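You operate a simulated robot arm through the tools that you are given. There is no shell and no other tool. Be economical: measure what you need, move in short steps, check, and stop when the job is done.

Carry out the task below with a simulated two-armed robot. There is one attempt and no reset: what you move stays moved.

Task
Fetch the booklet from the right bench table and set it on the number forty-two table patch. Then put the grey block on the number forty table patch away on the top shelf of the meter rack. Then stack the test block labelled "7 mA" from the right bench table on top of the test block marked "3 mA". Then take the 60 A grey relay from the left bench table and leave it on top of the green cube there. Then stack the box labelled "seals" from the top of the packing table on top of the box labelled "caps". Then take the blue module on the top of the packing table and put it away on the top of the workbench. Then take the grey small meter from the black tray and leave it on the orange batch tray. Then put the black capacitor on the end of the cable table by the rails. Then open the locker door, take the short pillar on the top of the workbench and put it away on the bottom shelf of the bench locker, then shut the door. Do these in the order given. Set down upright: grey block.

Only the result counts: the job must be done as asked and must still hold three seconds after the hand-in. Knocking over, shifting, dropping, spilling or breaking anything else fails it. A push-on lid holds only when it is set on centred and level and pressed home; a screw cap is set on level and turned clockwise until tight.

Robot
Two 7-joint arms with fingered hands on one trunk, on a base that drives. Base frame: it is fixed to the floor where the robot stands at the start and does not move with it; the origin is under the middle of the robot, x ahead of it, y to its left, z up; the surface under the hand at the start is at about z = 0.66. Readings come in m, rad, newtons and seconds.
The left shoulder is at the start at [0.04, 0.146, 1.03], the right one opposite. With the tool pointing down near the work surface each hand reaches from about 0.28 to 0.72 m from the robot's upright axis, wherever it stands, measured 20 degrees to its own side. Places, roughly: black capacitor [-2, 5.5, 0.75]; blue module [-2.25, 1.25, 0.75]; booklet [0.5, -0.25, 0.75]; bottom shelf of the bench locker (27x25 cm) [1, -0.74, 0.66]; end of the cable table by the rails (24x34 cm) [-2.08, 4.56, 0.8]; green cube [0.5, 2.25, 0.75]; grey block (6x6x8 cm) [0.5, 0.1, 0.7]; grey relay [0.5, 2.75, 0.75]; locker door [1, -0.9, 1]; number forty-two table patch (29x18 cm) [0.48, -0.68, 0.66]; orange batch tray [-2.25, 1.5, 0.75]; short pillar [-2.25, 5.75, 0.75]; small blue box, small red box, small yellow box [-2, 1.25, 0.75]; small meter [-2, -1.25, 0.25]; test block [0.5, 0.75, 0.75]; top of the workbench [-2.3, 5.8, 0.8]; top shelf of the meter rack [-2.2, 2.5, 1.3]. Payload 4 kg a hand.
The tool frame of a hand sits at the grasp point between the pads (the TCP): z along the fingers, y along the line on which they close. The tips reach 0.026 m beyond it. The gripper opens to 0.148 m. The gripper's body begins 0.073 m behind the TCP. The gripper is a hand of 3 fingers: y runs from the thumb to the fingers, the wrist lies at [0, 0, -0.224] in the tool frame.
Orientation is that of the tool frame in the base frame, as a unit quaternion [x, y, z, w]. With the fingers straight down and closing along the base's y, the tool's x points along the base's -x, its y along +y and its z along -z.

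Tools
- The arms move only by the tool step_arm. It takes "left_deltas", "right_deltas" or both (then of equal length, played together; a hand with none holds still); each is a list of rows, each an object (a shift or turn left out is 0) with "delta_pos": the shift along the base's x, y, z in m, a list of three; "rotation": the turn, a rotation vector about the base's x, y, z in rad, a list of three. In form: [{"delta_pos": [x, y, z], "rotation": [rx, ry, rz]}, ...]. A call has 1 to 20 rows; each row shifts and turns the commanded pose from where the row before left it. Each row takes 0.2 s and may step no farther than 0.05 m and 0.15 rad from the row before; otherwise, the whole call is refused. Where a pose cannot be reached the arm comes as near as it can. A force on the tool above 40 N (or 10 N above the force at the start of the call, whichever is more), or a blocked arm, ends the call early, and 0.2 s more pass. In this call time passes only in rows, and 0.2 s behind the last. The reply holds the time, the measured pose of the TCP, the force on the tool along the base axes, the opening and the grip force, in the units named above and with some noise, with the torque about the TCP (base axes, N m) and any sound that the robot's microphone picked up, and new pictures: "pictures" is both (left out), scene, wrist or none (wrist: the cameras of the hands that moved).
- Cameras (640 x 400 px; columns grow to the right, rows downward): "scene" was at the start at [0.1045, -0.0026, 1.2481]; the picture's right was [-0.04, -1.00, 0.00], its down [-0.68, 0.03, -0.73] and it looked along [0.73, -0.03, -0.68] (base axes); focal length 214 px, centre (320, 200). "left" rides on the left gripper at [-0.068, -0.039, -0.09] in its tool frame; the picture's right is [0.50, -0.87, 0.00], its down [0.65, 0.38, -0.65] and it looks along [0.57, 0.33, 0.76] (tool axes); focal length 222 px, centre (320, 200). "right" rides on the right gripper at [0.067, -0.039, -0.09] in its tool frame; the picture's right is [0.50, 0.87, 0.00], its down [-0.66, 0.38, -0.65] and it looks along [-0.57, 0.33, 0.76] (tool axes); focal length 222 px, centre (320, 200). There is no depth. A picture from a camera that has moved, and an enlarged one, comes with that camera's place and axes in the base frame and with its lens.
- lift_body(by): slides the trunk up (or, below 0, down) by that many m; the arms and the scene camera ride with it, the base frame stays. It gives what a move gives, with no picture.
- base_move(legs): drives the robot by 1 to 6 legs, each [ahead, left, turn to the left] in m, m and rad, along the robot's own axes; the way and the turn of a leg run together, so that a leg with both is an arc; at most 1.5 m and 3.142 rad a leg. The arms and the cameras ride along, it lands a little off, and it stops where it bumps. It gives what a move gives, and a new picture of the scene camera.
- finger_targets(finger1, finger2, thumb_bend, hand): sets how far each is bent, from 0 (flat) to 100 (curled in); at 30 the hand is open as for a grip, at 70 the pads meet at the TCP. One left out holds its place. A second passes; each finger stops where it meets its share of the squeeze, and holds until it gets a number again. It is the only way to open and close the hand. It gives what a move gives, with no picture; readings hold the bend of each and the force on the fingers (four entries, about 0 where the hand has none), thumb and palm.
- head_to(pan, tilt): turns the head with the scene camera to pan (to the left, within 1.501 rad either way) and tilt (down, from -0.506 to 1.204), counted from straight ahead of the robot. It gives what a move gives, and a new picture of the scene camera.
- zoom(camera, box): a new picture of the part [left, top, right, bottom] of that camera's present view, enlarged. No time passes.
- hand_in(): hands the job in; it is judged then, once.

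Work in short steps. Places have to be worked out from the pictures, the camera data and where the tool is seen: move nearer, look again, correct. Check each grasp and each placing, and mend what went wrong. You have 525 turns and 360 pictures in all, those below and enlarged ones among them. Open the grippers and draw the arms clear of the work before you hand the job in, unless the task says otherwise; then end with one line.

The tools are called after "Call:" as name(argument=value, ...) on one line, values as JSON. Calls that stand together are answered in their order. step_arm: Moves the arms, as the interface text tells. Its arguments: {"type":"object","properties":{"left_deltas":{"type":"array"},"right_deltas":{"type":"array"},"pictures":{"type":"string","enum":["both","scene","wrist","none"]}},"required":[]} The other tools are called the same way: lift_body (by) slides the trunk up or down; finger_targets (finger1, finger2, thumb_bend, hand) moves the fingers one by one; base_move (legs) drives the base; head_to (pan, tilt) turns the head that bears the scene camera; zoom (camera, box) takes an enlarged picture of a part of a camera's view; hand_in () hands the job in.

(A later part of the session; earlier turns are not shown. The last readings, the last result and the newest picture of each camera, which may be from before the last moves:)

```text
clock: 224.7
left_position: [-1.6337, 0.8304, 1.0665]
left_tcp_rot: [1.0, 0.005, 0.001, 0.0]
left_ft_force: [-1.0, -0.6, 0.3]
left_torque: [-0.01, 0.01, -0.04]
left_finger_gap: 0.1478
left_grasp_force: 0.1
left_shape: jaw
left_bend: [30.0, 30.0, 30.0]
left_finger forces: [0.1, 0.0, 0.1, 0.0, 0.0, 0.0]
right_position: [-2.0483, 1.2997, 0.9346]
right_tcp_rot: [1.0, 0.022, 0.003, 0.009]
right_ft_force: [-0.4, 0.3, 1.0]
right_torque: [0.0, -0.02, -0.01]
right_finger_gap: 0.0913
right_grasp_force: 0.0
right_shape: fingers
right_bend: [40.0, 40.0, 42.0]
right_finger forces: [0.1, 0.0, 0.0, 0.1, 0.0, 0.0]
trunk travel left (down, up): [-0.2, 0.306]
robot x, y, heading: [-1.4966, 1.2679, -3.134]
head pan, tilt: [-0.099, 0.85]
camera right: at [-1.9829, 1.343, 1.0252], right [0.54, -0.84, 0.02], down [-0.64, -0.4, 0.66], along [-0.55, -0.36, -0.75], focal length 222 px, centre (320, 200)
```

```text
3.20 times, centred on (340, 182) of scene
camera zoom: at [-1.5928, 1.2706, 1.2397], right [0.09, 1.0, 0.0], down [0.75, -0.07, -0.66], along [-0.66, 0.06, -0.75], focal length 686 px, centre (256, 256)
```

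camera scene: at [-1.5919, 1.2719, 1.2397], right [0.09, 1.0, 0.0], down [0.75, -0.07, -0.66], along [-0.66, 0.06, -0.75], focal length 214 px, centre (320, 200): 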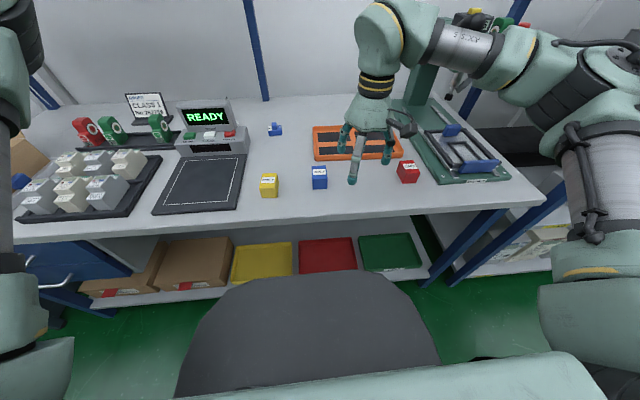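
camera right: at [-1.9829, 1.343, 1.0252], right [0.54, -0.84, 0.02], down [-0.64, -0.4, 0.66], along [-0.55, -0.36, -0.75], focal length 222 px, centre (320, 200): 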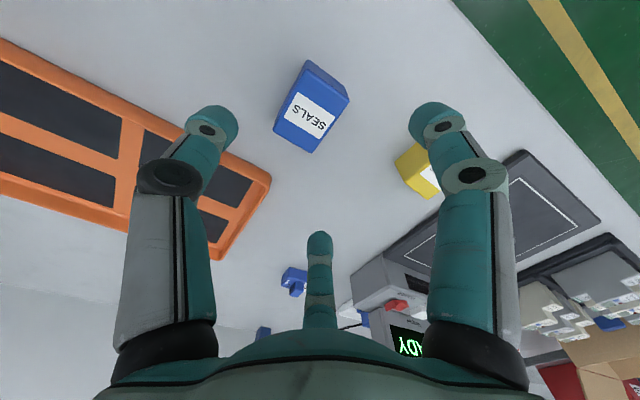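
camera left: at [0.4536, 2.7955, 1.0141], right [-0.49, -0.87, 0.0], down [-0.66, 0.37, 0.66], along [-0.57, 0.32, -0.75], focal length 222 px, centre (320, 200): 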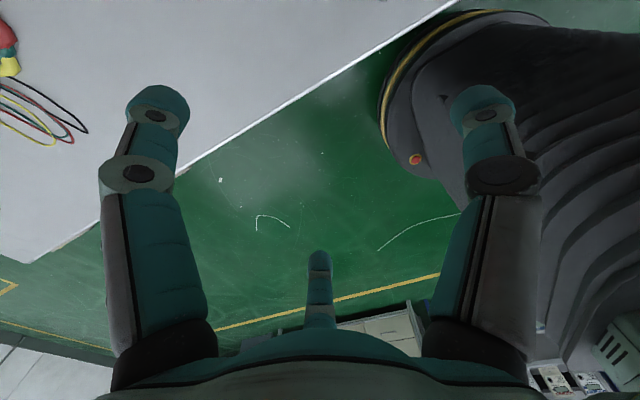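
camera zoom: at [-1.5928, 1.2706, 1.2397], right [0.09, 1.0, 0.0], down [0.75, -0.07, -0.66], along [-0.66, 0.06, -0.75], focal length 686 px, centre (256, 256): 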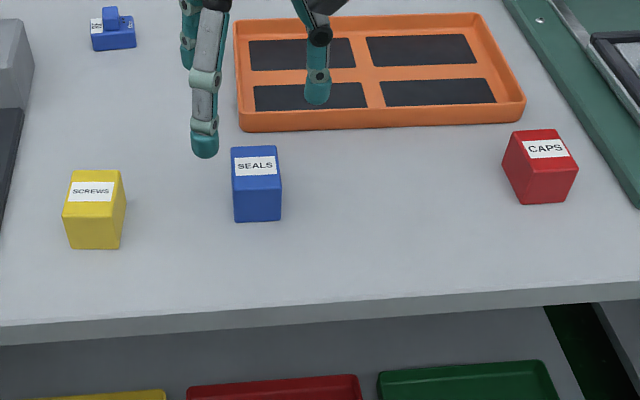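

The seals box is centred at (-2.049, 1.312), right under the hand. I'll descend to z=0.833 and close.

Call:
step_arm(right_deltas=[{"delta_pos": [0, 0.002, -0.04]}, {"delta_pos": [0, 0, -0.04]}, {"delta_pos": [0, 0, -0.02]}], pictures="none")

Call:
finger_targets(hand="right", finger1=50, finger2=50, thumb_bend=52)

Call:
zoom(camera="right", box=[160, 40, 480, 240])

```text
clock: 225.5
left_position: [-1.6339, 0.8321, 1.0665]
left_tcp_rot: [1.0, 0.005, 0.001, 0.0]
left_ft_force: [0.2, 0.6, -0.3]
left_torque: [0.04, 0.02, 0.01]
left_finger_gap: 0.1479
left_grasp_force: 0.1
left_shape: jaw
left_bend: [30.0, 30.0, 30.0]
left_finger forces: [0.0, 0.1, 0.0, 0.0, 0.1, 0.0]
right_position: [-2.05, 1.3052, 0.833]
right_tcp_rot: [1.0, 0.022, 0.003, 0.008]
right_ft_force: [-0.7, -0.3, -0.6]
right_torque: [-0.02, 0.0, -0.01]
right_finger_gap: 0.0914
right_grasp_force: 0.5
right_shape: fingers
right_bend: [40.0, 40.0, 42.0]
right_finger forces: [0.0, 0.0, 0.0, 0.0, 0.2, 0.1]
trunk travel left (down, up): [-0.2, 0.306]
robot x, y, heading: [-1.4912, 1.2628, -3.13]
head pan, tilt: [-0.099, 0.85]
```

```text
clock: 226.5
left_position: [-1.6327, 0.8318, 1.0676]
left_tcp_rot: [1.0, 0.005, 0.002, 0.0]
left_ft_force: [-1.2, -0.5, -0.3]
left_torque: [0.0, -0.01, 0.03]
left_finger_gap: 0.1479
left_grasp_force: 0.0
left_shape: jaw
left_bend: [30.0, 30.0, 30.0]
left_finger forces: [0.1, 0.0, 0.1, 0.0, 0.0, 0.1]
right_position: [-2.051, 1.3053, 0.8356]
right_tcp_rot: [1.0, 0.023, 0.001, 0.008]
right_ft_force: [-2.8, 1.8, 9.1]
right_torque: [0.53, 0.1, 0.07]
right_finger_gap: 0.0612
right_grasp_force: 5.1
right_shape: fingers
right_bend: [50.0, 50.0, 51.0]
right_finger forces: [0.0, 0.0, 0.0, 0.0, 9.3, 0.0]
trunk travel left (down, up): [-0.2, 0.306]
robot x, y, heading: [-1.4947, 1.2633, -3.132]
head pan, tilt: [-0.099, 0.85]
```

```text
2.00 times, centred on (320, 140) of right
camera zoom: at [-1.984, 1.3483, 0.9253], right [0.54, -0.84, 0.02], down [-0.64, -0.4, 0.66], along [-0.55, -0.36, -0.75], focal length 444 px, centre (320, 320)
```

zoom: 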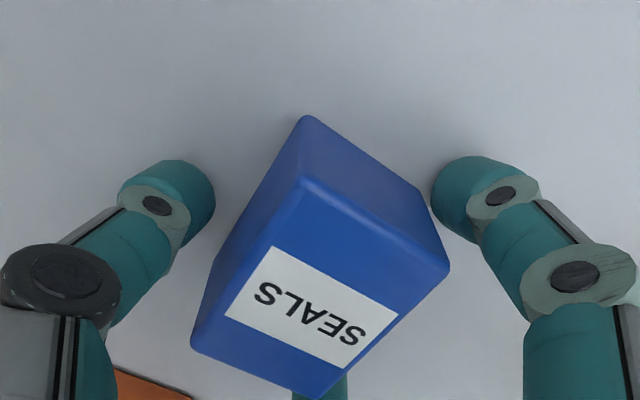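

The thumb tip meets the table, so the table is at about z=0.80. I'll raise 9 mm and close.

Call:
step_arm(right_deltas=[{"delta_pos": [0, 0, 0.009]}], pictures="none")

Call:
finger_targets(hand="right", finger1=72, finger2=72, thumb_bend=72)

Call:
zoom(camera="right", box=[160, 40, 480, 240])

```text
clock: 226.9
left_position: [-1.6327, 0.8316, 1.0684]
left_tcp_rot: [1.0, 0.004, 0.0, 0.001]
left_ft_force: [0.1, 0.7, 0.5]
left_torque: [0.01, 0.01, -0.03]
left_finger_gap: 0.148
left_grasp_force: 0.1
left_shape: jaw
left_bend: [30.0, 30.0, 30.0]
left_finger forces: [0.0, 0.0, 0.0, 0.0, 0.0, 0.2]
right_position: [-2.0502, 1.3051, 0.8423]
right_tcp_rot: [1.0, 0.023, 0.003, 0.008]
right_ft_force: [-0.6, -0.5, 0.3]
right_torque: [0.01, -0.02, 0.0]
right_finger_gap: 0.0594
right_grasp_force: 0.1
right_shape: fingers
right_bend: [50.0, 50.0, 52.0]
right_finger forces: [0.0, 0.1, 0.0, 0.1, 0.0, 0.0]
trunk travel left (down, up): [-0.2, 0.306]
robot x, y, heading: [-1.4901, 1.2644, -3.131]
head pan, tilt: [-0.099, 0.85]
```

```text
clock: 227.9
left_position: [-1.633, 0.8322, 1.0671]
left_tcp_rot: [1.0, 0.004, 0.001, 0.001]
left_ft_force: [0.6, 0.4, -0.1]
left_torque: [0.0, -0.01, -0.01]
left_finger_gap: 0.1475
left_grasp_force: 0.1
left_shape: jaw
left_bend: [30.0, 30.0, 30.0]
left_finger forces: [0.0, 0.0, 0.0, 0.0, 0.1, 0.0]
right_position: [-2.0513, 1.3047, 0.8425]
right_tcp_rot: [1.0, 0.023, 0.002, 0.008]
right_ft_force: [-1.1, 0.5, -0.6]
right_torque: [-0.01, 0.0, 0.01]
right_finger_gap: 0.0469
right_grasp_force: 18.1
right_shape: fingers
right_bend: [53.0, 57.0, 61.0]
right_finger forces: [10.0, 8.6, 0.1, 0.0, 16.2, 0.1]
trunk travel left (down, up): [-0.2, 0.306]
robot x, y, heading: [-1.4932, 1.2633, -3.127]
head pan, tilt: [-0.099, 0.85]
```

```text
2.00 times, centred on (320, 140) of right
camera zoom: at [-1.9848, 1.3484, 0.9334], right [0.54, -0.84, 0.02], down [-0.64, -0.4, 0.66], along [-0.55, -0.36, -0.75], focal length 444 px, centre (320, 320)
```

zoom: 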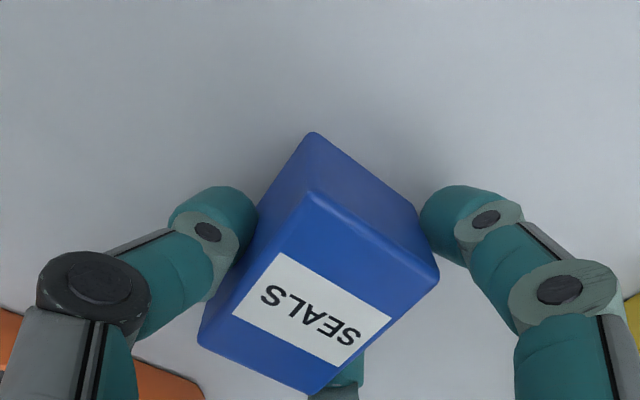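

Firm grip. I'll lift and carry it above the red caps box.

Call:
step_arm(right_deltas=[{"delta_pos": [0, 0, 0.04]}, {"delta_pos": [0, 0, 0.05]}, {"delta_pos": [0, 0.05, 0.01]}, {"delta_pos": [0, 0.05, 0]}, {"delta_pos": [0, 0.05, 0]}, {"delta_pos": [0.005, 0.03, 0]}], pictures="wrist")

Call:
zoom(camera="scene", box=[320, 110, 480, 210])

```text
refused: row 3 steps farther than a row can; nothing moved
```

```text
4.00 times, centred on (400, 160) of scene
camera zoom: at [-1.5923, 1.2718, 1.2397], right [0.09, 1.0, 0.0], down [0.75, -0.07, -0.66], along [-0.66, 0.06, -0.75], focal length 858 px, centre (0, 360)
```

zoom: 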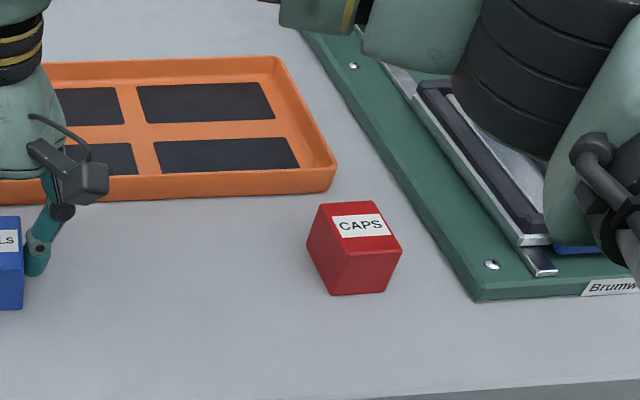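

One row was over the limit; resending with smaller steps.

Call:
step_arm(right_deltas=[{"delta_pos": [0, 0, 0.04]}, {"delta_pos": [0, 0, 0.045]}, {"delta_pos": [0, 0.045, 0.01]}, {"delta_pos": [0, 0.048, 0]}, {"delta_pos": [0, 0.048, 0]}, {"delta_pos": [0, 0.048, 0]}, {"delta_pos": [0, 0.048, 0]}], pictures="wrist")

Call:
zoom(camera="scene", box=[320, 110, 480, 210])

```text
clock: 229.5
left_position: [-1.6339, 0.8336, 1.068]
left_tcp_rot: [1.0, 0.004, 0.0, 0.0]
left_ft_force: [-0.3, -0.4, 0.2]
left_torque: [-0.02, 0.01, 0.07]
left_finger_gap: 0.1478
left_grasp_force: 0.0
left_shape: jaw
left_bend: [30.0, 30.0, 30.0]
left_finger forces: [0.0, 0.0, 0.0, 0.0, 0.1, 0.0]
right_position: [-2.0523, 1.5445, 0.9351]
right_tcp_rot: [1.0, 0.023, 0.002, 0.009]
right_ft_force: [0.2, -0.2, -0.6]
right_torque: [-0.02, 0.03, 0.0]
right_finger_gap: 0.0468
right_grasp_force: 17.3
right_shape: fingers
right_bend: [53.0, 57.0, 62.0]
right_finger forces: [9.4, 8.6, 0.1, 0.0, 16.0, 0.1]
trunk travel left (down, up): [-0.2, 0.306]
robot x, y, heading: [-1.4961, 1.266, -3.132]
head pan, tilt: [-0.099, 0.85]
camera right: at [-1.9861, 1.5883, 1.0263], right [0.54, -0.84, 0.02], down [-0.64, -0.4, 0.66], along [-0.55, -0.37, -0.75], focal length 222 px, centre (320, 200)
```

right: 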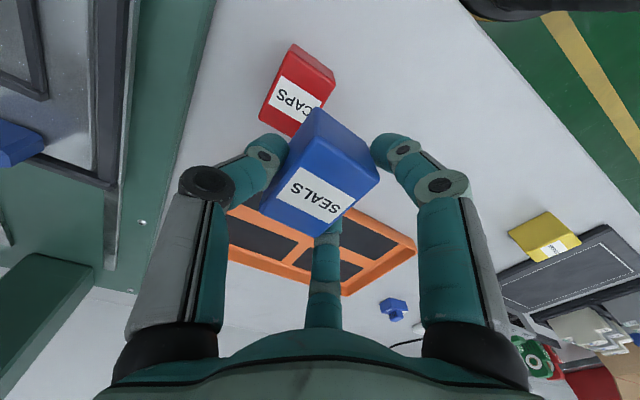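

```text
4.00 times, centred on (400, 160) of scene
camera zoom: at [-1.5917, 1.2733, 1.2398], right [0.09, 1.0, 0.0], down [0.75, -0.07, -0.66], along [-0.66, 0.06, -0.75], focal length 858 px, centre (0, 360)
```

zoom: 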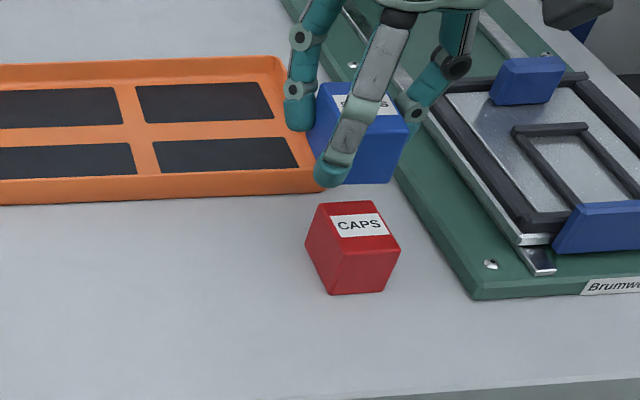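

Both views put the caps box at about (-2.046, 1.567). I'll move over it and lower to just above contact.

Call:
step_arm(right_deltas=[{"delta_pos": [0.003, 0.0185, -0.01]}, {"delta_pos": [0, 0, -0.022]}], pictures="wrist")

Call:
zoom(camera="scene", box=[340, 110, 460, 185])

```text
clock: 230.1
left_position: [-1.6334, 0.8313, 1.0673]
left_tcp_rot: [1.0, 0.004, 0.001, 0.002]
left_ft_force: [-0.2, 0.5, -0.2]
left_torque: [-0.01, 0.0, -0.01]
left_finger_gap: 0.1477
left_grasp_force: 0.1
left_shape: jaw
left_bend: [30.0, 30.0, 30.0]
left_finger forces: [0.1, 0.0, 0.0, 0.0, 0.0, 0.0]
right_position: [-2.0499, 1.5615, 0.9055]
right_tcp_rot: [1.0, 0.023, 0.002, 0.009]
right_ft_force: [-0.4, -0.5, 0.0]
right_torque: [0.0, -0.03, 0.02]
right_finger_gap: 0.0467
right_grasp_force: 17.3
right_shape: fingers
right_bend: [53.0, 57.0, 62.0]
right_finger forces: [9.4, 8.4, 0.0, 0.0, 16.0, 0.0]
trunk travel left (down, up): [-0.2, 0.306]
robot x, y, heading: [-1.4897, 1.2631, -3.133]
head pan, tilt: [-0.099, 0.85]
camera right: at [-1.9842, 1.6049, 0.9948], right [0.54, -0.84, 0.02], down [-0.64, -0.4, 0.66], along [-0.55, -0.36, -0.75], focal length 222 px, centre (320, 200)
```

right: 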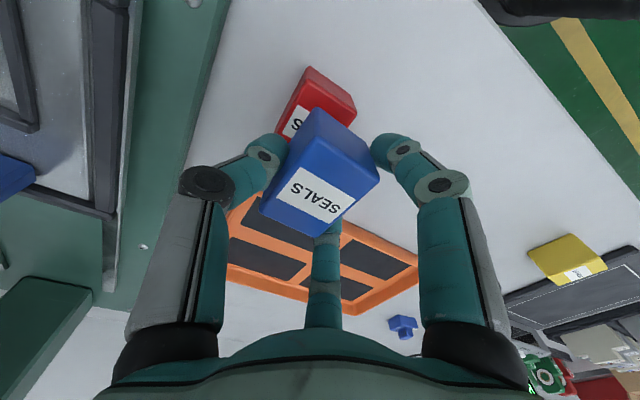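

```text
5.33 times, centred on (400, 148) of scene
camera zoom: at [-1.5929, 1.2718, 1.2396], right [0.09, 1.0, 0.0], down [0.75, -0.07, -0.66], along [-0.66, 0.06, -0.75], focal length 1144 px, centre (-107, 480)
```

zoom: 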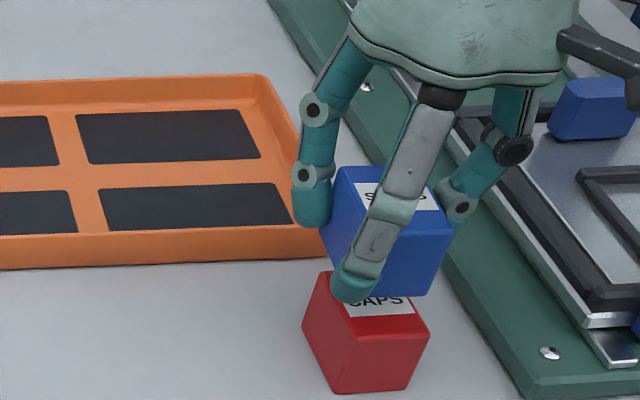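

The blue box is about 9 mm too deep relative to the red one; I'll shift 8 mm toward me and lower to contact.

Call:
step_arm(right_deltas=[{"delta_pos": [0.008, 0.002, -0.006]}, {"delta_pos": [0, 0, -0.006]}, {"delta_pos": [0, 0, -0.004]}], pictures="none")

Call:
zoom(camera="scene", box=[340, 110, 460, 185])

```text
clock: 230.9
left_position: [-1.6332, 0.8327, 1.0674]
left_tcp_rot: [1.0, 0.004, 0.001, 0.002]
left_ft_force: [-0.6, 0.7, -0.4]
left_torque: [-0.02, -0.02, 0.02]
left_finger_gap: 0.1479
left_grasp_force: 0.0
left_shape: jaw
left_bend: [30.0, 30.0, 30.0]
left_finger forces: [0.1, 0.0, 0.0, 0.1, 0.1, 0.0]
right_position: [-2.0398, 1.5621, 0.8868]
right_tcp_rot: [1.0, 0.023, 0.002, 0.009]
right_ft_force: [0.1, 0.4, -1.1]
right_torque: [0.0, 0.01, -0.04]
right_finger_gap: 0.0468
right_grasp_force: 17.1
right_shape: fingers
right_bend: [53.0, 57.0, 62.0]
right_finger forces: [9.3, 8.5, 0.1, 0.0, 15.9, 0.0]
trunk travel left (down, up): [-0.2, 0.306]
robot x, y, heading: [-1.5, 1.2645, -3.135]
head pan, tilt: [-0.099, 0.85]
```

```text
5.33 times, centred on (400, 148) of scene
camera zoom: at [-1.5922, 1.2721, 1.2397], right [0.09, 1.0, 0.0], down [0.75, -0.07, -0.66], along [-0.66, 0.06, -0.75], focal length 1144 px, centre (-107, 480)
```

zoom: 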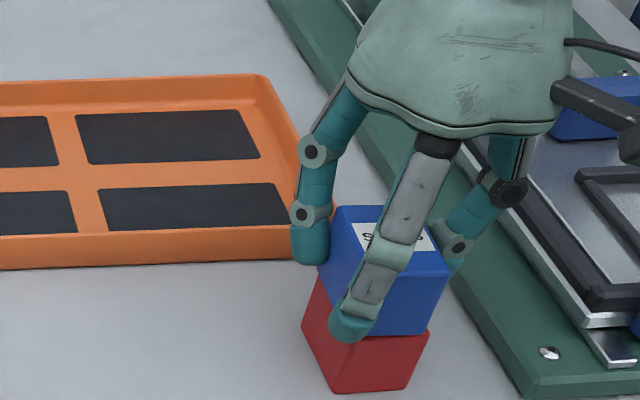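

Aligned. I'll lower in 2 mm steps until contact.

Call:
step_arm(right_deltas=[{"delta_pos": [0, 0, -0.002]}, {"delta_pos": [0, 0, -0.002]}], pictures="none")

```text
clock: 231.5
left_position: [-1.6327, 0.831, 1.0675]
left_tcp_rot: [1.0, 0.004, 0.001, 0.001]
left_ft_force: [-0.7, 0.6, 0.0]
left_torque: [0.0, 0.0, 0.01]
left_finger_gap: 0.1482
left_grasp_force: 0.1
left_shape: jaw
left_bend: [30.0, 30.0, 30.0]
left_finger forces: [0.1, 0.0, 0.0, 0.0, 0.0, 0.1]
right_position: [-2.0406, 1.5614, 0.8833]
right_tcp_rot: [1.0, 0.022, 0.001, 0.008]
right_ft_force: [-0.8, -1.3, 0.1]
right_torque: [0.0, 0.0, 0.02]
right_finger_gap: 0.0471
right_grasp_force: 16.4
right_shape: fingers
right_bend: [53.0, 57.0, 62.0]
right_finger forces: [9.3, 8.7, 0.1, 0.1, 16.1, 0.0]
trunk travel left (down, up): [-0.2, 0.306]
robot x, y, heading: [-1.4952, 1.2619, -3.128]
head pan, tilt: [-0.099, 0.85]
```

Call:
step_arm(right_deltas=[{"delta_pos": [0, 0, -0.002]}, {"delta_pos": [0, 0, -0.002]}], pictures="none")

Call:
zoom(camera="scene", box=[340, 110, 460, 185])

```text
clock: 232.1
left_position: [-1.6313, 0.8318, 1.0674]
left_tcp_rot: [1.0, 0.004, 0.0, 0.0]
left_ft_force: [-0.1, 0.1, 0.5]
left_torque: [0.01, 0.0, -0.03]
left_finger_gap: 0.148
left_grasp_force: 0.2
left_shape: jaw
left_bend: [30.0, 30.0, 30.0]
left_finger forces: [0.1, 0.1, 0.0, 0.0, 0.1, 0.0]
right_position: [-2.0399, 1.5609, 0.882]
right_tcp_rot: [1.0, 0.023, -0.001, 0.007]
right_ft_force: [-0.7, 2.6, 15.6]
right_torque: [0.01, -0.06, 0.02]
right_finger_gap: 0.0463
right_grasp_force: 18.6
right_shape: fingers
right_bend: [53.0, 57.0, 62.0]
right_finger forces: [9.9, 8.7, 0.0, 0.1, 18.2, 0.0]
trunk travel left (down, up): [-0.2, 0.306]
robot x, y, heading: [-1.4985, 1.2657, -3.134]
head pan, tilt: [-0.099, 0.85]
```

```text
5.33 times, centred on (400, 148) of scene
camera zoom: at [-1.5907, 1.2713, 1.24], right [0.09, 1.0, 0.0], down [0.75, -0.07, -0.66], along [-0.66, 0.06, -0.75], focal length 1144 px, centre (-107, 480)
```

zoom: 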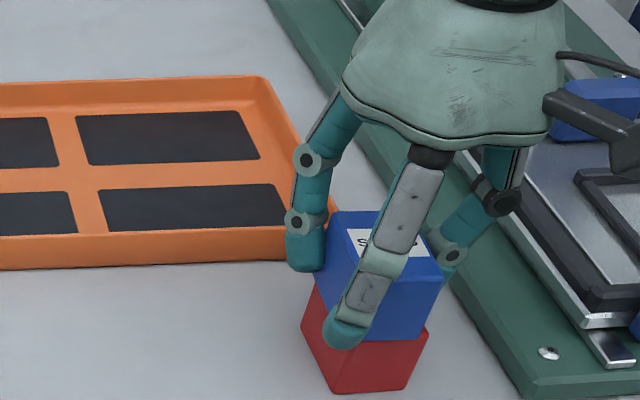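

Contact (15 N). I'll ease up 2 mm and release.

Call:
step_arm(right_deltas=[{"delta_pos": [0, 0, 0.002]}], pictures="none")

Call:
finger_targets(hand="right", finger1=48, finger2=50, thumb_bend=54)

Call:
finger_targets(hand="right", finger1=38, finger2=38, thumb_bend=38)

Call:
step_arm(right_deltas=[{"delta_pos": [0, 0, 0.03]}, {"delta_pos": [0, 0, 0.04]}, {"delta_pos": [0.01, -0.04, 0.02]}, {"delta_pos": [0.01, -0.045, 0]}, {"delta_pos": [0, -0.045, 0]}], pictures="none")

Call:
zoom(camera="scene", box=[340, 110, 460, 185])

```text
clock: 232.5
left_position: [-1.6321, 0.8317, 1.0673]
left_tcp_rot: [1.0, 0.003, 0.002, -0.001]
left_ft_force: [0.5, -1.2, -0.5]
left_torque: [0.01, 0.01, 0.0]
left_finger_gap: 0.1479
left_grasp_force: 0.1
left_shape: jaw
left_bend: [30.0, 30.0, 30.0]
left_finger forces: [0.0, 0.1, 0.1, 0.0, 0.0, 0.0]
right_position: [-2.0401, 1.5615, 0.8814]
right_tcp_rot: [1.0, 0.022, 0.003, 0.007]
right_ft_force: [-0.5, 1.7, 11.3]
right_torque: [-0.01, 0.02, 0.0]
right_finger_gap: 0.0464
right_grasp_force: 18.2
right_shape: fingers
right_bend: [53.0, 57.0, 62.0]
right_finger forces: [9.9, 8.8, 0.0, 0.0, 17.3, 0.0]
trunk travel left (down, up): [-0.2, 0.306]
robot x, y, heading: [-1.4941, 1.2649, -3.134]
head pan, tilt: [-0.099, 0.85]
```

```text
clock: 233.5
left_position: [-1.6331, 0.8322, 1.0674]
left_tcp_rot: [1.0, 0.005, 0.001, 0.001]
left_ft_force: [-0.1, -0.4, -0.3]
left_torque: [0.01, -0.01, -0.02]
left_finger_gap: 0.148
left_grasp_force: 0.0
left_shape: jaw
left_bend: [30.0, 30.0, 30.0]
left_finger forces: [0.1, 0.0, 0.0, 0.1, 0.0, 0.1]
right_position: [-2.0393, 1.5614, 0.8821]
right_tcp_rot: [1.0, 0.023, 0.002, 0.007]
right_ft_force: [0.3, -0.1, -0.8]
right_torque: [0.0, -0.01, 0.0]
right_finger_gap: 0.0586
right_grasp_force: 0.1
right_shape: fingers
right_bend: [48.0, 50.0, 54.0]
right_finger forces: [0.1, 0.0, 0.0, 0.0, 0.0, 0.0]
trunk travel left (down, up): [-0.2, 0.306]
robot x, y, heading: [-1.4952, 1.2695, -3.133]
head pan, tilt: [-0.099, 0.85]
```

```text
clock: 234.5
left_position: [-1.635, 0.832, 1.0673]
left_tcp_rot: [1.0, 0.005, 0.001, 0.001]
left_ft_force: [-0.1, 0.5, 0.2]
left_torque: [0.01, 0.03, 0.01]
left_finger_gap: 0.1481
left_grasp_force: 0.0
left_shape: jaw
left_bend: [30.0, 30.0, 30.0]
left_finger forces: [0.0, 0.0, 0.1, 0.1, 0.1, 0.1]
right_position: [-2.0412, 1.5613, 0.8816]
right_tcp_rot: [1.0, 0.022, 0.001, 0.008]
right_ft_force: [-0.1, -0.8, -0.2]
right_torque: [0.01, -0.01, -0.02]
right_finger_gap: 0.1009
right_grasp_force: 0.1
right_shape: fingers
right_bend: [38.0, 38.0, 38.0]
right_finger forces: [0.0, 0.1, 0.1, 0.0, 0.0, 0.0]
trunk travel left (down, up): [-0.2, 0.306]
robot x, y, heading: [-1.4948, 1.2623, -3.136]
head pan, tilt: [-0.099, 0.85]
```

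```text
clock: 235.7
left_position: [-1.6334, 0.8307, 1.0669]
left_tcp_rot: [1.0, 0.004, 0.002, 0.0]
left_ft_force: [0.6, 0.5, 0.6]
left_torque: [0.01, -0.03, 0.02]
left_finger_gap: 0.1481
left_grasp_force: 0.0
left_shape: jaw
left_bend: [30.0, 30.0, 30.0]
left_finger forces: [0.0, 0.1, 0.0, 0.1, 0.0, 0.0]
right_position: [-2.0184, 1.4288, 0.9712]
right_tcp_rot: [1.0, 0.021, 0.003, 0.006]
right_ft_force: [-0.3, -0.2, 0.1]
right_torque: [-0.01, 0.0, 0.04]
right_finger_gap: 0.1011
right_grasp_force: 0.0
right_shape: fingers
right_bend: [38.0, 38.0, 38.0]
right_finger forces: [0.1, 0.0, 0.0, 0.0, 0.0, 0.0]
trunk travel left (down, up): [-0.2, 0.306]
robot x, y, heading: [-1.4951, 1.2625, -3.132]
head pan, tilt: [-0.099, 0.85]
```

```text
5.33 times, centred on (400, 148) of scene
camera zoom: at [-1.5927, 1.2703, 1.2397], right [0.09, 1.0, 0.0], down [0.75, -0.07, -0.66], along [-0.66, 0.06, -0.75], focal length 1144 px, centre (-107, 480)
```

zoom: 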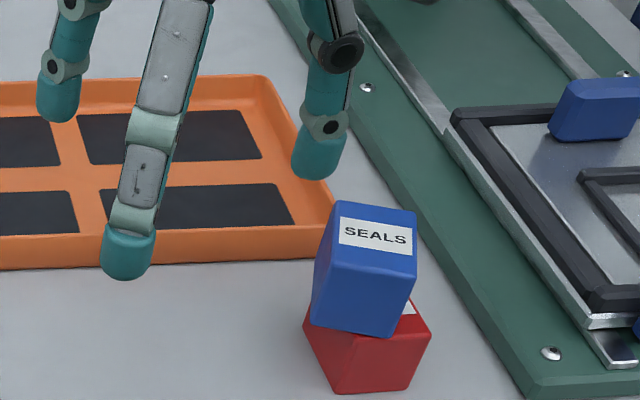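

Seals rests on caps but slipped about 1.5 cm left on release, because the thumb pushed as the fingers let go. I'll go back, let the fingers re-centre it, and release more gradually.

Call:
step_arm(right_deltas=[{"delta_pos": [0, 0.045, 0]}, {"delta_pos": [-0.01, 0.045, 0]}, {"delta_pos": [-0.01, 0.037, 0]}, {"delta_pos": [0, 0.0, -0.04]}, {"delta_pos": [0, 0, -0.04]}, {"delta_pos": [0, 0, -0.008]}], pictures="wrist")

```text
clock: 237.1
left_position: [-1.6331, 0.832, 1.0677]
left_tcp_rot: [1.0, 0.005, 0.0, 0.001]
left_ft_force: [-0.5, 0.1, -0.3]
left_torque: [0.0, 0.03, -0.03]
left_finger_gap: 0.148
left_grasp_force: 0.0
left_shape: jaw
left_bend: [30.0, 30.0, 30.0]
left_finger forces: [0.0, 0.1, 0.0, 0.1, 0.0, 0.0]
right_position: [-2.0409, 1.5573, 0.8859]
right_tcp_rot: [1.0, 0.021, 0.002, 0.008]
right_ft_force: [-1.0, 0.1, 0.5]
right_torque: [0.01, 0.03, 0.0]
right_finger_gap: 0.1011
right_grasp_force: 0.1
right_shape: fingers
right_bend: [38.0, 38.0, 38.0]
right_finger forces: [0.0, 0.1, 0.0, 0.1, 0.0, 0.0]
trunk travel left (down, up): [-0.2, 0.306]
robot x, y, heading: [-1.4956, 1.2637, -3.132]
head pan, tilt: [-0.099, 0.85]
camera right: at [-1.974, 1.6008, 0.9767], right [0.54, -0.84, 0.02], down [-0.64, -0.4, 0.66], along [-0.55, -0.36, -0.75], focal length 222 px, centre (320, 200)
```

right: 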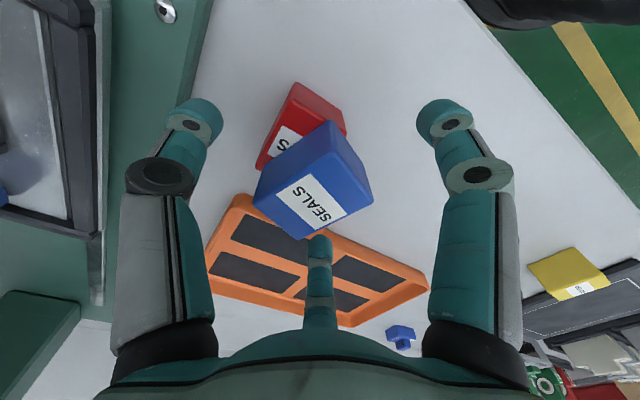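

I'll close the two fingers first to push the box back, then bring in the thumb.

Call:
finger_targets(hand="right", finger1=53, finger2=55, thumb_bend=52)

Call:
finger_targets(hand="right", finger1=66, finger2=66, thumb_bend=64)

Call:
zoom(camera="scene", box=[340, 110, 460, 185])

```text
clock: 238.1
left_position: [-1.6334, 0.832, 1.0675]
left_tcp_rot: [1.0, 0.004, 0.0, 0.001]
left_ft_force: [-0.1, 0.2, 0.1]
left_torque: [0.0, 0.0, -0.01]
left_finger_gap: 0.148
left_grasp_force: 0.1
left_shape: jaw
left_bend: [30.0, 30.0, 30.0]
left_finger forces: [0.0, 0.0, 0.1, 0.0, 0.0, 0.0]
right_position: [-2.0406, 1.5567, 0.8861]
right_tcp_rot: [1.0, 0.022, 0.003, 0.007]
right_ft_force: [-0.9, 0.0, -1.2]
right_torque: [0.02, 0.01, -0.02]
right_finger_gap: 0.0543
right_grasp_force: 0.2
right_shape: fingers
right_bend: [53.0, 55.0, 52.0]
right_finger forces: [0.0, 0.1, 0.0, 0.0, 0.0, 0.1]
trunk travel left (down, up): [-0.2, 0.306]
robot x, y, heading: [-1.4979, 1.2636, -3.132]
head pan, tilt: [-0.099, 0.85]
```

```text
clock: 239.1
left_position: [-1.6334, 0.8321, 1.0682]
left_tcp_rot: [1.0, 0.005, 0.001, 0.001]
left_ft_force: [0.5, -0.4, 0.0]
left_torque: [0.0, -0.01, 0.01]
left_finger_gap: 0.1479
left_grasp_force: 0.0
left_shape: jaw
left_bend: [30.0, 30.0, 30.0]
left_finger forces: [0.0, 0.0, 0.0, 0.0, 0.0, 0.1]
right_position: [-2.0405, 1.5587, 0.8866]
right_tcp_rot: [1.0, 0.022, 0.003, 0.007]
right_ft_force: [0.4, 0.7, -0.2]
right_torque: [0.04, 0.02, -0.01]
right_finger_gap: 0.0391
right_grasp_force: 10.7
right_shape: fingers
right_bend: [57.0, 58.0, 58.0]
right_finger forces: [7.0, 6.2, 0.1, 0.0, 7.8, 0.1]
trunk travel left (down, up): [-0.2, 0.306]
robot x, y, heading: [-1.4966, 1.2658, -3.133]
head pan, tilt: [-0.099, 0.85]
```

```text
5.33 times, centred on (400, 148) of scene
camera zoom: at [-1.5922, 1.2719, 1.2397], right [0.09, 1.0, 0.0], down [0.75, -0.07, -0.66], along [-0.66, 0.06, -0.75], focal length 1144 px, centre (-107, 480)
```

zoom: 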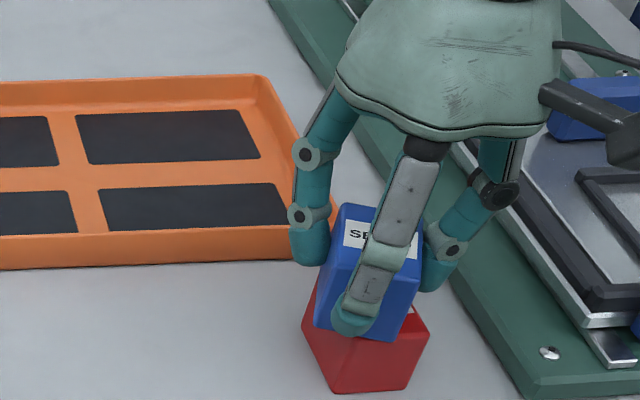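

It's held now, about 1 cm left of centre. I'll lift 3 mm, shift 12 mm right, set down and release slowly.

Call:
step_arm(right_deltas=[{"delta_pos": [0, 0, 0.004]}, {"delta_pos": [0.002, 0.012, 0]}, {"delta_pos": [0, 0, -0.003]}, {"delta_pos": [0, 0, -0.001]}], pictures="none")

Call:
finger_targets(hand="right", finger1=56, finger2=57, thumb_bend=57)

Call:
finger_targets(hand="right", finger1=54, finger2=55, thumb_bend=54)

Call:
zoom(camera="scene", box=[340, 110, 460, 185])

```text
clock: 240.1
left_position: [-1.6326, 0.8316, 1.0676]
left_tcp_rot: [1.0, 0.004, 0.001, 0.001]
left_ft_force: [0.9, 0.3, -0.1]
left_torque: [-0.01, -0.03, -0.02]
left_finger_gap: 0.1481
left_grasp_force: 0.0
left_shape: jaw
left_bend: [30.0, 30.0, 30.0]
left_finger forces: [0.1, 0.0, 0.0, 0.1, 0.0, 0.0]
right_position: [-2.0389, 1.5701, 0.8858]
right_tcp_rot: [1.0, 0.023, 0.002, 0.008]
right_ft_force: [-0.2, 0.4, 6.0]
right_torque: [0.06, 0.0, 0.02]
right_finger_gap: 0.0391
right_grasp_force: 11.3
right_shape: fingers
right_bend: [57.0, 58.0, 59.0]
right_finger forces: [7.2, 6.8, 0.0, 0.0, 8.2, 0.0]
trunk travel left (down, up): [-0.2, 0.306]
robot x, y, heading: [-1.4983, 1.2673, -3.133]
head pan, tilt: [-0.099, 0.85]
```

```text
clock: 241.1
left_position: [-1.6328, 0.8324, 1.0672]
left_tcp_rot: [1.0, 0.004, 0.0, 0.001]
left_ft_force: [-0.5, 0.0, 0.2]
left_torque: [0.0, -0.04, 0.01]
left_finger_gap: 0.1477
left_grasp_force: 0.1
left_shape: jaw
left_bend: [30.0, 30.0, 30.0]
left_finger forces: [0.1, 0.0, 0.0, 0.0, 0.0, 0.0]
right_position: [-2.0391, 1.5697, 0.8841]
right_tcp_rot: [1.0, 0.024, 0.001, 0.008]
right_ft_force: [-0.2, 0.6, 0.4]
right_torque: [0.02, 0.02, -0.01]
right_finger_gap: 0.0423
right_grasp_force: 0.3
right_shape: fingers
right_bend: [56.0, 56.0, 56.0]
right_finger forces: [0.0, 0.1, 0.0, 0.0, 0.2, 0.0]
trunk travel left (down, up): [-0.2, 0.306]
robot x, y, heading: [-1.4941, 1.2631, -3.132]
head pan, tilt: [-0.099, 0.85]
```

```text
clock: 242.1
left_position: [-1.6352, 0.8316, 1.0675]
left_tcp_rot: [1.0, 0.005, 0.001, 0.001]
left_ft_force: [-0.6, 0.1, 0.2]
left_torque: [-0.03, 0.03, -0.04]
left_finger_gap: 0.1481
left_grasp_force: 0.0
left_shape: jaw
left_bend: [30.0, 30.0, 30.0]
left_finger forces: [0.1, 0.1, 0.1, 0.0, 0.0, 0.0]
right_position: [-2.0394, 1.5694, 0.8848]
right_tcp_rot: [1.0, 0.023, 0.002, 0.008]
right_ft_force: [-0.1, 0.5, -0.1]
right_torque: [-0.03, 0.0, 0.02]
right_finger_gap: 0.0485
right_grasp_force: 0.1
right_shape: fingers
right_bend: [54.0, 55.0, 54.0]
right_finger forces: [0.0, 0.0, 0.1, 0.0, 0.0, 0.0]
trunk travel left (down, up): [-0.2, 0.306]
robot x, y, heading: [-1.496, 1.2663, -3.132]
head pan, tilt: [-0.099, 0.85]
```

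```text
5.33 times, centred on (400, 148) of scene
camera zoom: at [-1.5922, 1.2719, 1.2397], right [0.09, 1.0, 0.0], down [0.75, -0.07, -0.66], along [-0.66, 0.06, -0.75], focal length 1144 px, centre (-107, 480)
```

zoom: 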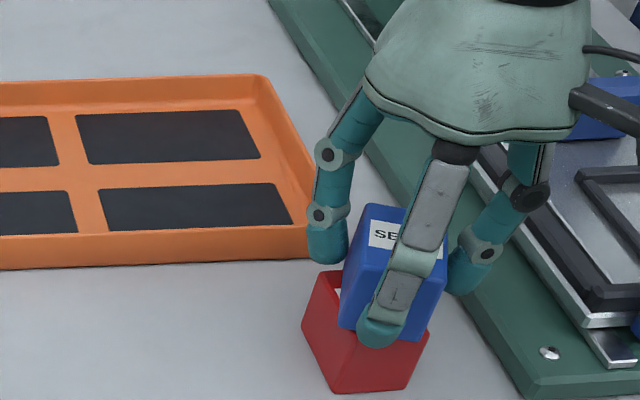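

Now it's well centred and free. I'll open wide, lift straight and check.

Call:
finger_targets(hand="right", finger1=36, finger2=36, thumb_bend=36)

Call:
step_arm(right_deltas=[{"delta_pos": [0, 0, 0.03]}, {"delta_pos": [0, 0, 0.04]}, {"delta_pos": [0, -0.02, 0.04]}, {"delta_pos": [0.01, -0.045, 0]}, {"delta_pos": [0.01, -0.045, 0]}], pictures="none")

Call:
zoom(camera="scene", box=[220, 80, 460, 230])

```text
clock: 243.1
left_position: [-1.6333, 0.8314, 1.0677]
left_tcp_rot: [1.0, 0.004, 0.001, 0.002]
left_ft_force: [-1.6, 0.6, -0.8]
left_torque: [0.0, 0.0, -0.02]
left_finger_gap: 0.1481
left_grasp_force: 0.0
left_shape: jaw
left_bend: [30.0, 30.0, 30.0]
left_finger forces: [0.0, 0.1, 0.1, 0.0, 0.0, 0.0]
right_position: [-2.0377, 1.5708, 0.8838]
right_tcp_rot: [1.0, 0.023, 0.003, 0.008]
right_ft_force: [-0.3, -0.1, -0.3]
right_torque: [0.01, 0.01, -0.03]
right_finger_gap: 0.108
right_grasp_force: 0.1
right_shape: fingers
right_bend: [36.0, 36.0, 36.0]
right_finger forces: [0.0, 0.1, 0.0, 0.0, 0.1, 0.0]
trunk travel left (down, up): [-0.2, 0.306]
robot x, y, heading: [-1.4934, 1.2598, -3.132]
head pan, tilt: [-0.099, 0.85]
```

```text
clock: 244.3
left_position: [-1.6341, 0.8304, 1.0674]
left_tcp_rot: [1.0, 0.004, 0.001, 0.0]
left_ft_force: [0.3, 0.0, -0.4]
left_torque: [0.0, 0.01, -0.03]
left_finger_gap: 0.148
left_grasp_force: 0.0
left_shape: jaw
left_bend: [30.0, 30.0, 30.0]
left_finger forces: [0.0, 0.1, 0.0, 0.0, 0.0, 0.0]
right_position: [-2.0196, 1.4594, 0.9947]
right_tcp_rot: [1.0, 0.022, 0.003, 0.008]
right_ft_force: [0.2, -0.2, 0.1]
right_torque: [0.01, 0.01, -0.02]
right_finger_gap: 0.1076
right_grasp_force: 0.1
right_shape: fingers
right_bend: [36.0, 36.0, 36.0]
right_finger forces: [0.0, 0.0, 0.0, 0.0, 0.1, 0.1]
trunk travel left (down, up): [-0.2, 0.306]
robot x, y, heading: [-1.4931, 1.2663, -3.138]
head pan, tilt: [-0.099, 0.85]
```

```text
2.67 times, centred on (340, 155) of scene
camera zoom: at [-1.5921, 1.2705, 1.2397], right [0.09, 1.0, 0.0], down [0.75, -0.07, -0.66], along [-0.66, 0.06, -0.75], focal length 572 px, centre (267, 320)
```

zoom: 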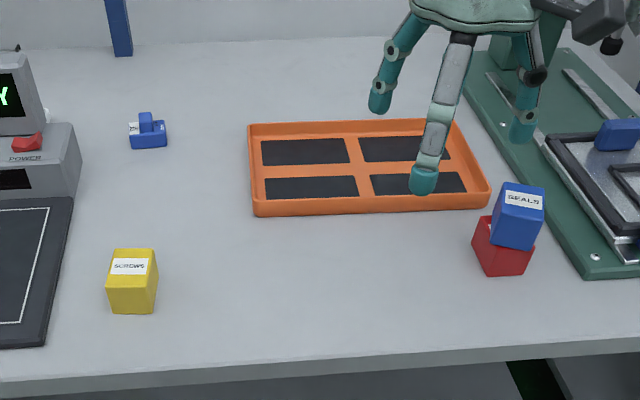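

Call:
zoom(camera="scene", box=[380, 135, 444, 185])

```text
8.00 times, centred on (412, 160) of scene
camera zoom: at [-1.5921, 1.2705, 1.2397], right [0.09, 1.0, 0.0], down [0.75, -0.07, -0.66], along [-0.66, 0.06, -0.75], focal length 1716 px, centre (-416, 520)
```

zoom: 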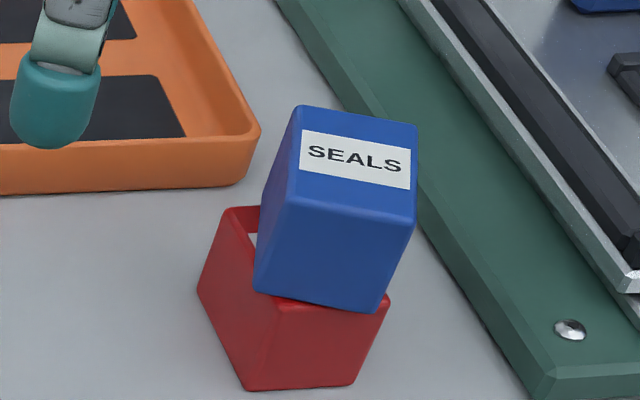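

Offset is under 1 cm, so the stack is stable. The blue module, at about (-2.33, 1.175), is beyond top-down reach, so I plan to draw it closer with one extended finger. I'll move the base in line first and test that finger pose.

Call:
base_move(legs=[[0, 0.2, 0.003], [0.025, 0, 0]])

Call:
finger_targets(hand="right", finger1=100, finger2=30, thumb_bend=100)

Call:
zoom(camera="right", box=[0, 0, 640, 400])

```text
clock: 246.3
left_position: [-1.656, 0.6304, 1.0673]
left_tcp_rot: [1.0, 0.003, 0.0, 0.0]
left_ft_force: [0.0, -0.3, 0.8]
left_torque: [-0.03, 0.0, 0.03]
left_finger_gap: 0.1481
left_grasp_force: 0.2
left_shape: jaw
left_bend: [30.0, 30.0, 30.0]
left_finger forces: [0.0, 0.0, 0.1, 0.1, 0.0, 0.0]
right_position: [-2.0409, 1.2612, 0.9963]
right_tcp_rot: [1.0, 0.02, 0.001, 0.009]
right_ft_force: [-0.3, 0.9, 0.2]
right_torque: [-0.05, 0.07, -0.01]
right_finger_gap: 0.1075
right_grasp_force: 0.1
right_shape: fingers
right_bend: [36.0, 36.0, 36.0]
right_finger forces: [0.0, 0.0, 0.1, 0.1, 0.0, 0.0]
trunk travel left (down, up): [-0.2, 0.306]
robot x, y, heading: [-1.5199, 1.0575, -3.138]
head pan, tilt: [-0.099, 0.85]
camera scene: at [-1.6125, 1.0713, 1.2399], right [0.09, 1.0, 0.0], down [0.75, -0.07, -0.66], along [-0.66, 0.06, -0.75], focal length 214 px, centre (320, 200)
```

scene: 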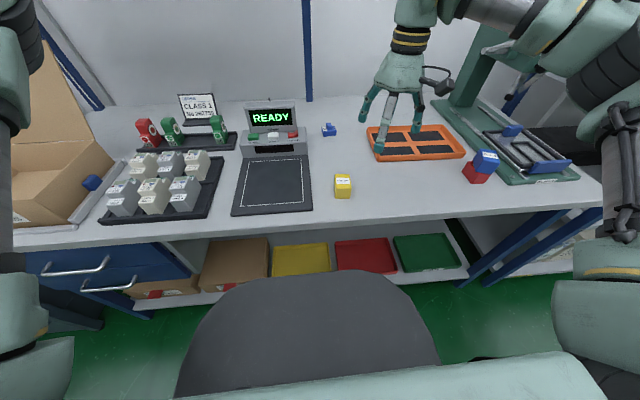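

```text
clock: 247.3
left_position: [-1.6566, 0.6313, 1.0679]
left_tcp_rot: [1.0, 0.002, 0.001, 0.001]
left_ft_force: [0.5, 0.4, 0.0]
left_torque: [0.0, -0.03, 0.03]
left_finger_gap: 0.1479
left_grasp_force: 0.0
left_shape: jaw
left_bend: [30.0, 30.0, 30.0]
left_finger forces: [0.0, 0.1, 0.0, 0.1, 0.0, 0.1]
right_position: [-2.0413, 1.2609, 0.9934]
right_tcp_rot: [1.0, 0.02, 0.001, 0.009]
right_ft_force: [-0.1, 0.1, 0.8]
right_torque: [0.03, 0.01, -0.01]
right_finger_gap: 0.0266
right_grasp_force: 0.0
right_shape: fingers
right_bend: [91.0, 30.0, 100.0]
right_finger forces: [0.0, 0.0, 0.0, 0.0, 0.0, 0.0]
trunk travel left (down, up): [-0.2, 0.306]
robot x, y, heading: [-1.5146, 1.0633, -3.14]
head pan, tilt: [-0.099, 0.85]
```

```text
1.00 times, centred on (320, 200) of right (not enlarged: the box is as wide or as high as the picture)
camera zoom: at [-1.9751, 1.3038, 1.0848], right [0.54, -0.84, 0.02], down [-0.64, -0.39, 0.66], along [-0.55, -0.36, -0.75], focal length 222 px, centre (320, 200)
```

zoom: 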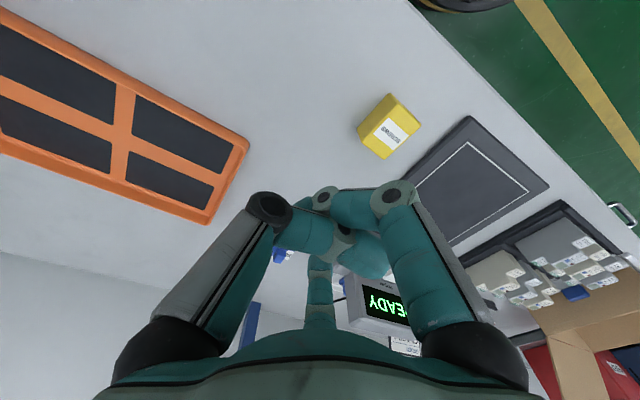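

Reaching straight across won't work. Instead I'll turn the robot side-on (facing -y) so the right shoulder is closer to the table, which extends its reach. First I'll back off, open the fingers and turn left 90°.

Call:
finger_targets(hand="right", finger1=32, finger2=32, thumb_bend=32)

Call:
base_move(legs=[[-0.42, 0, 0], [0, 0, 1.57]])

Call:
head_to(pan=-1.2, tilt=0.7)

```text
clock: 248.3
left_position: [-1.6576, 0.6306, 1.0669]
left_tcp_rot: [1.0, 0.002, 0.001, 0.001]
left_ft_force: [0.8, -0.3, 0.4]
left_torque: [-0.04, -0.01, 0.01]
left_finger_gap: 0.148
left_grasp_force: 0.0
left_shape: jaw
left_bend: [30.0, 30.0, 30.0]
left_finger forces: [0.0, 0.1, 0.0, 0.1, 0.0, 0.0]
right_position: [-2.0425, 1.2609, 0.9932]
right_tcp_rot: [1.0, 0.02, 0.002, 0.008]
right_ft_force: [-0.3, 0.1, 0.6]
right_torque: [-0.01, -0.01, 0.01]
right_finger_gap: 0.1203
right_grasp_force: 0.1
right_shape: fingers
right_bend: [32.0, 32.0, 32.0]
right_finger forces: [0.1, 0.0, 0.0, 0.0, 0.0, 0.0]
trunk travel left (down, up): [-0.2, 0.306]
robot x, y, heading: [-1.5173, 1.0616, -3.141]
head pan, tilt: [-0.099, 0.85]
```

```text
clock: 254.7
left_position: [-0.6689, 0.9248, 1.0684]
left_tcp_rot: [0.706, 0.708, 0.001, -0.001]
left_ft_force: [-1.0, -0.3, -0.4]
left_torque: [0.0, 0.01, 0.0]
left_finger_gap: 0.1476
left_grasp_force: 0.3
left_shape: jaw
left_bend: [30.0, 30.0, 30.0]
left_finger forces: [0.1, 0.0, 0.1, 0.1, 0.0, 0.0]
right_position: [-1.299, 0.5408, 0.9936]
right_tcp_rot: [0.693, 0.721, 0.007, 0.004]
right_ft_force: [-0.2, 0.6, 0.7]
right_torque: [-0.03, 0.02, 0.0]
right_finger_gap: 0.1205
right_grasp_force: 0.1
right_shape: fingers
right_bend: [32.0, 32.0, 32.0]
right_finger forces: [0.0, 0.0, 0.0, 0.0, 0.1, 0.0]
trunk travel left (down, up): [-0.2, 0.306]
robot x, y, heading: [-1.1032, 1.0659, -1.563]
head pan, tilt: [-0.099, 0.85]
camera scene: at [-1.108, 0.9668, 1.2397], right [-1.0, 0.09, 0.0], down [0.07, 0.75, -0.66], along [-0.06, -0.66, -0.75], focal length 214 px, centre (320, 200)
```

scene: 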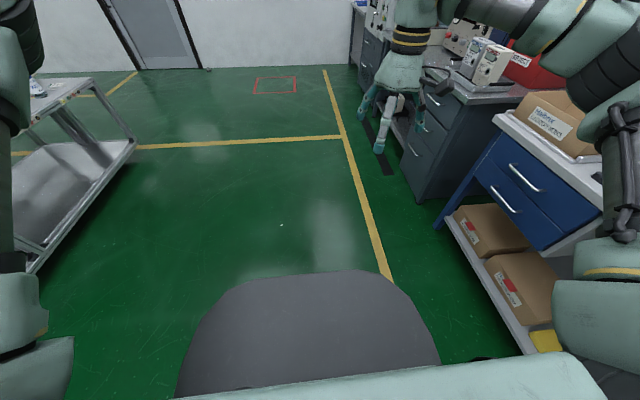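

```text
clock: 256.0
left_position: [-0.6693, 0.9247, 1.0672]
left_tcp_rot: [0.705, 0.709, 0.002, 0.0]
left_ft_force: [-0.1, 0.8, -0.3]
left_torque: [-0.01, 0.01, 0.01]
left_finger_gap: 0.1482
left_grasp_force: 0.0
left_shape: jaw
left_bend: [30.0, 30.0, 30.0]
left_finger forces: [0.1, 0.0, 0.0, 0.0, 0.0, 0.0]
right_position: [-1.3014, 0.5396, 0.9935]
right_tcp_rot: [0.693, 0.721, 0.007, 0.005]
right_ft_force: [-0.6, -0.5, 0.3]
right_torque: [-0.01, 0.04, 0.0]
right_finger_gap: 0.1202
right_grasp_force: 0.2
right_shape: fingers
right_bend: [32.0, 32.0, 32.0]
right_finger forces: [0.0, 0.0, 0.0, 0.1, 0.0, 0.1]
trunk travel left (down, up): [-0.2, 0.306]
robot x, y, heading: [-1.1002, 1.0655, -1.561]
head pan, tilt: [-1.201, 0.7]
camera scene: at [-1.1797, 1.0134, 1.252], right [-0.37, 0.93, 0.0], down [0.6, 0.24, -0.76], along [-0.71, -0.28, -0.64], focal length 214 px, centre (320, 200)
```

scene: 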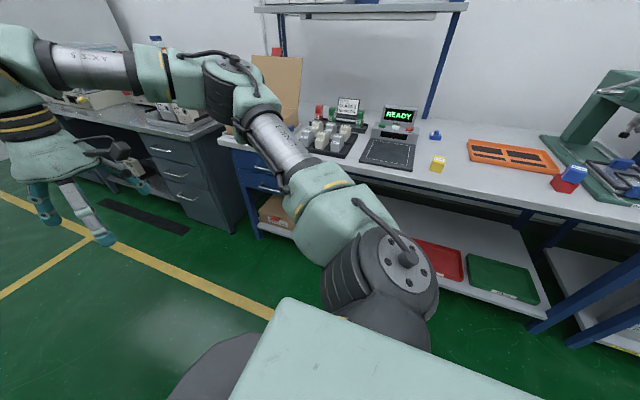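

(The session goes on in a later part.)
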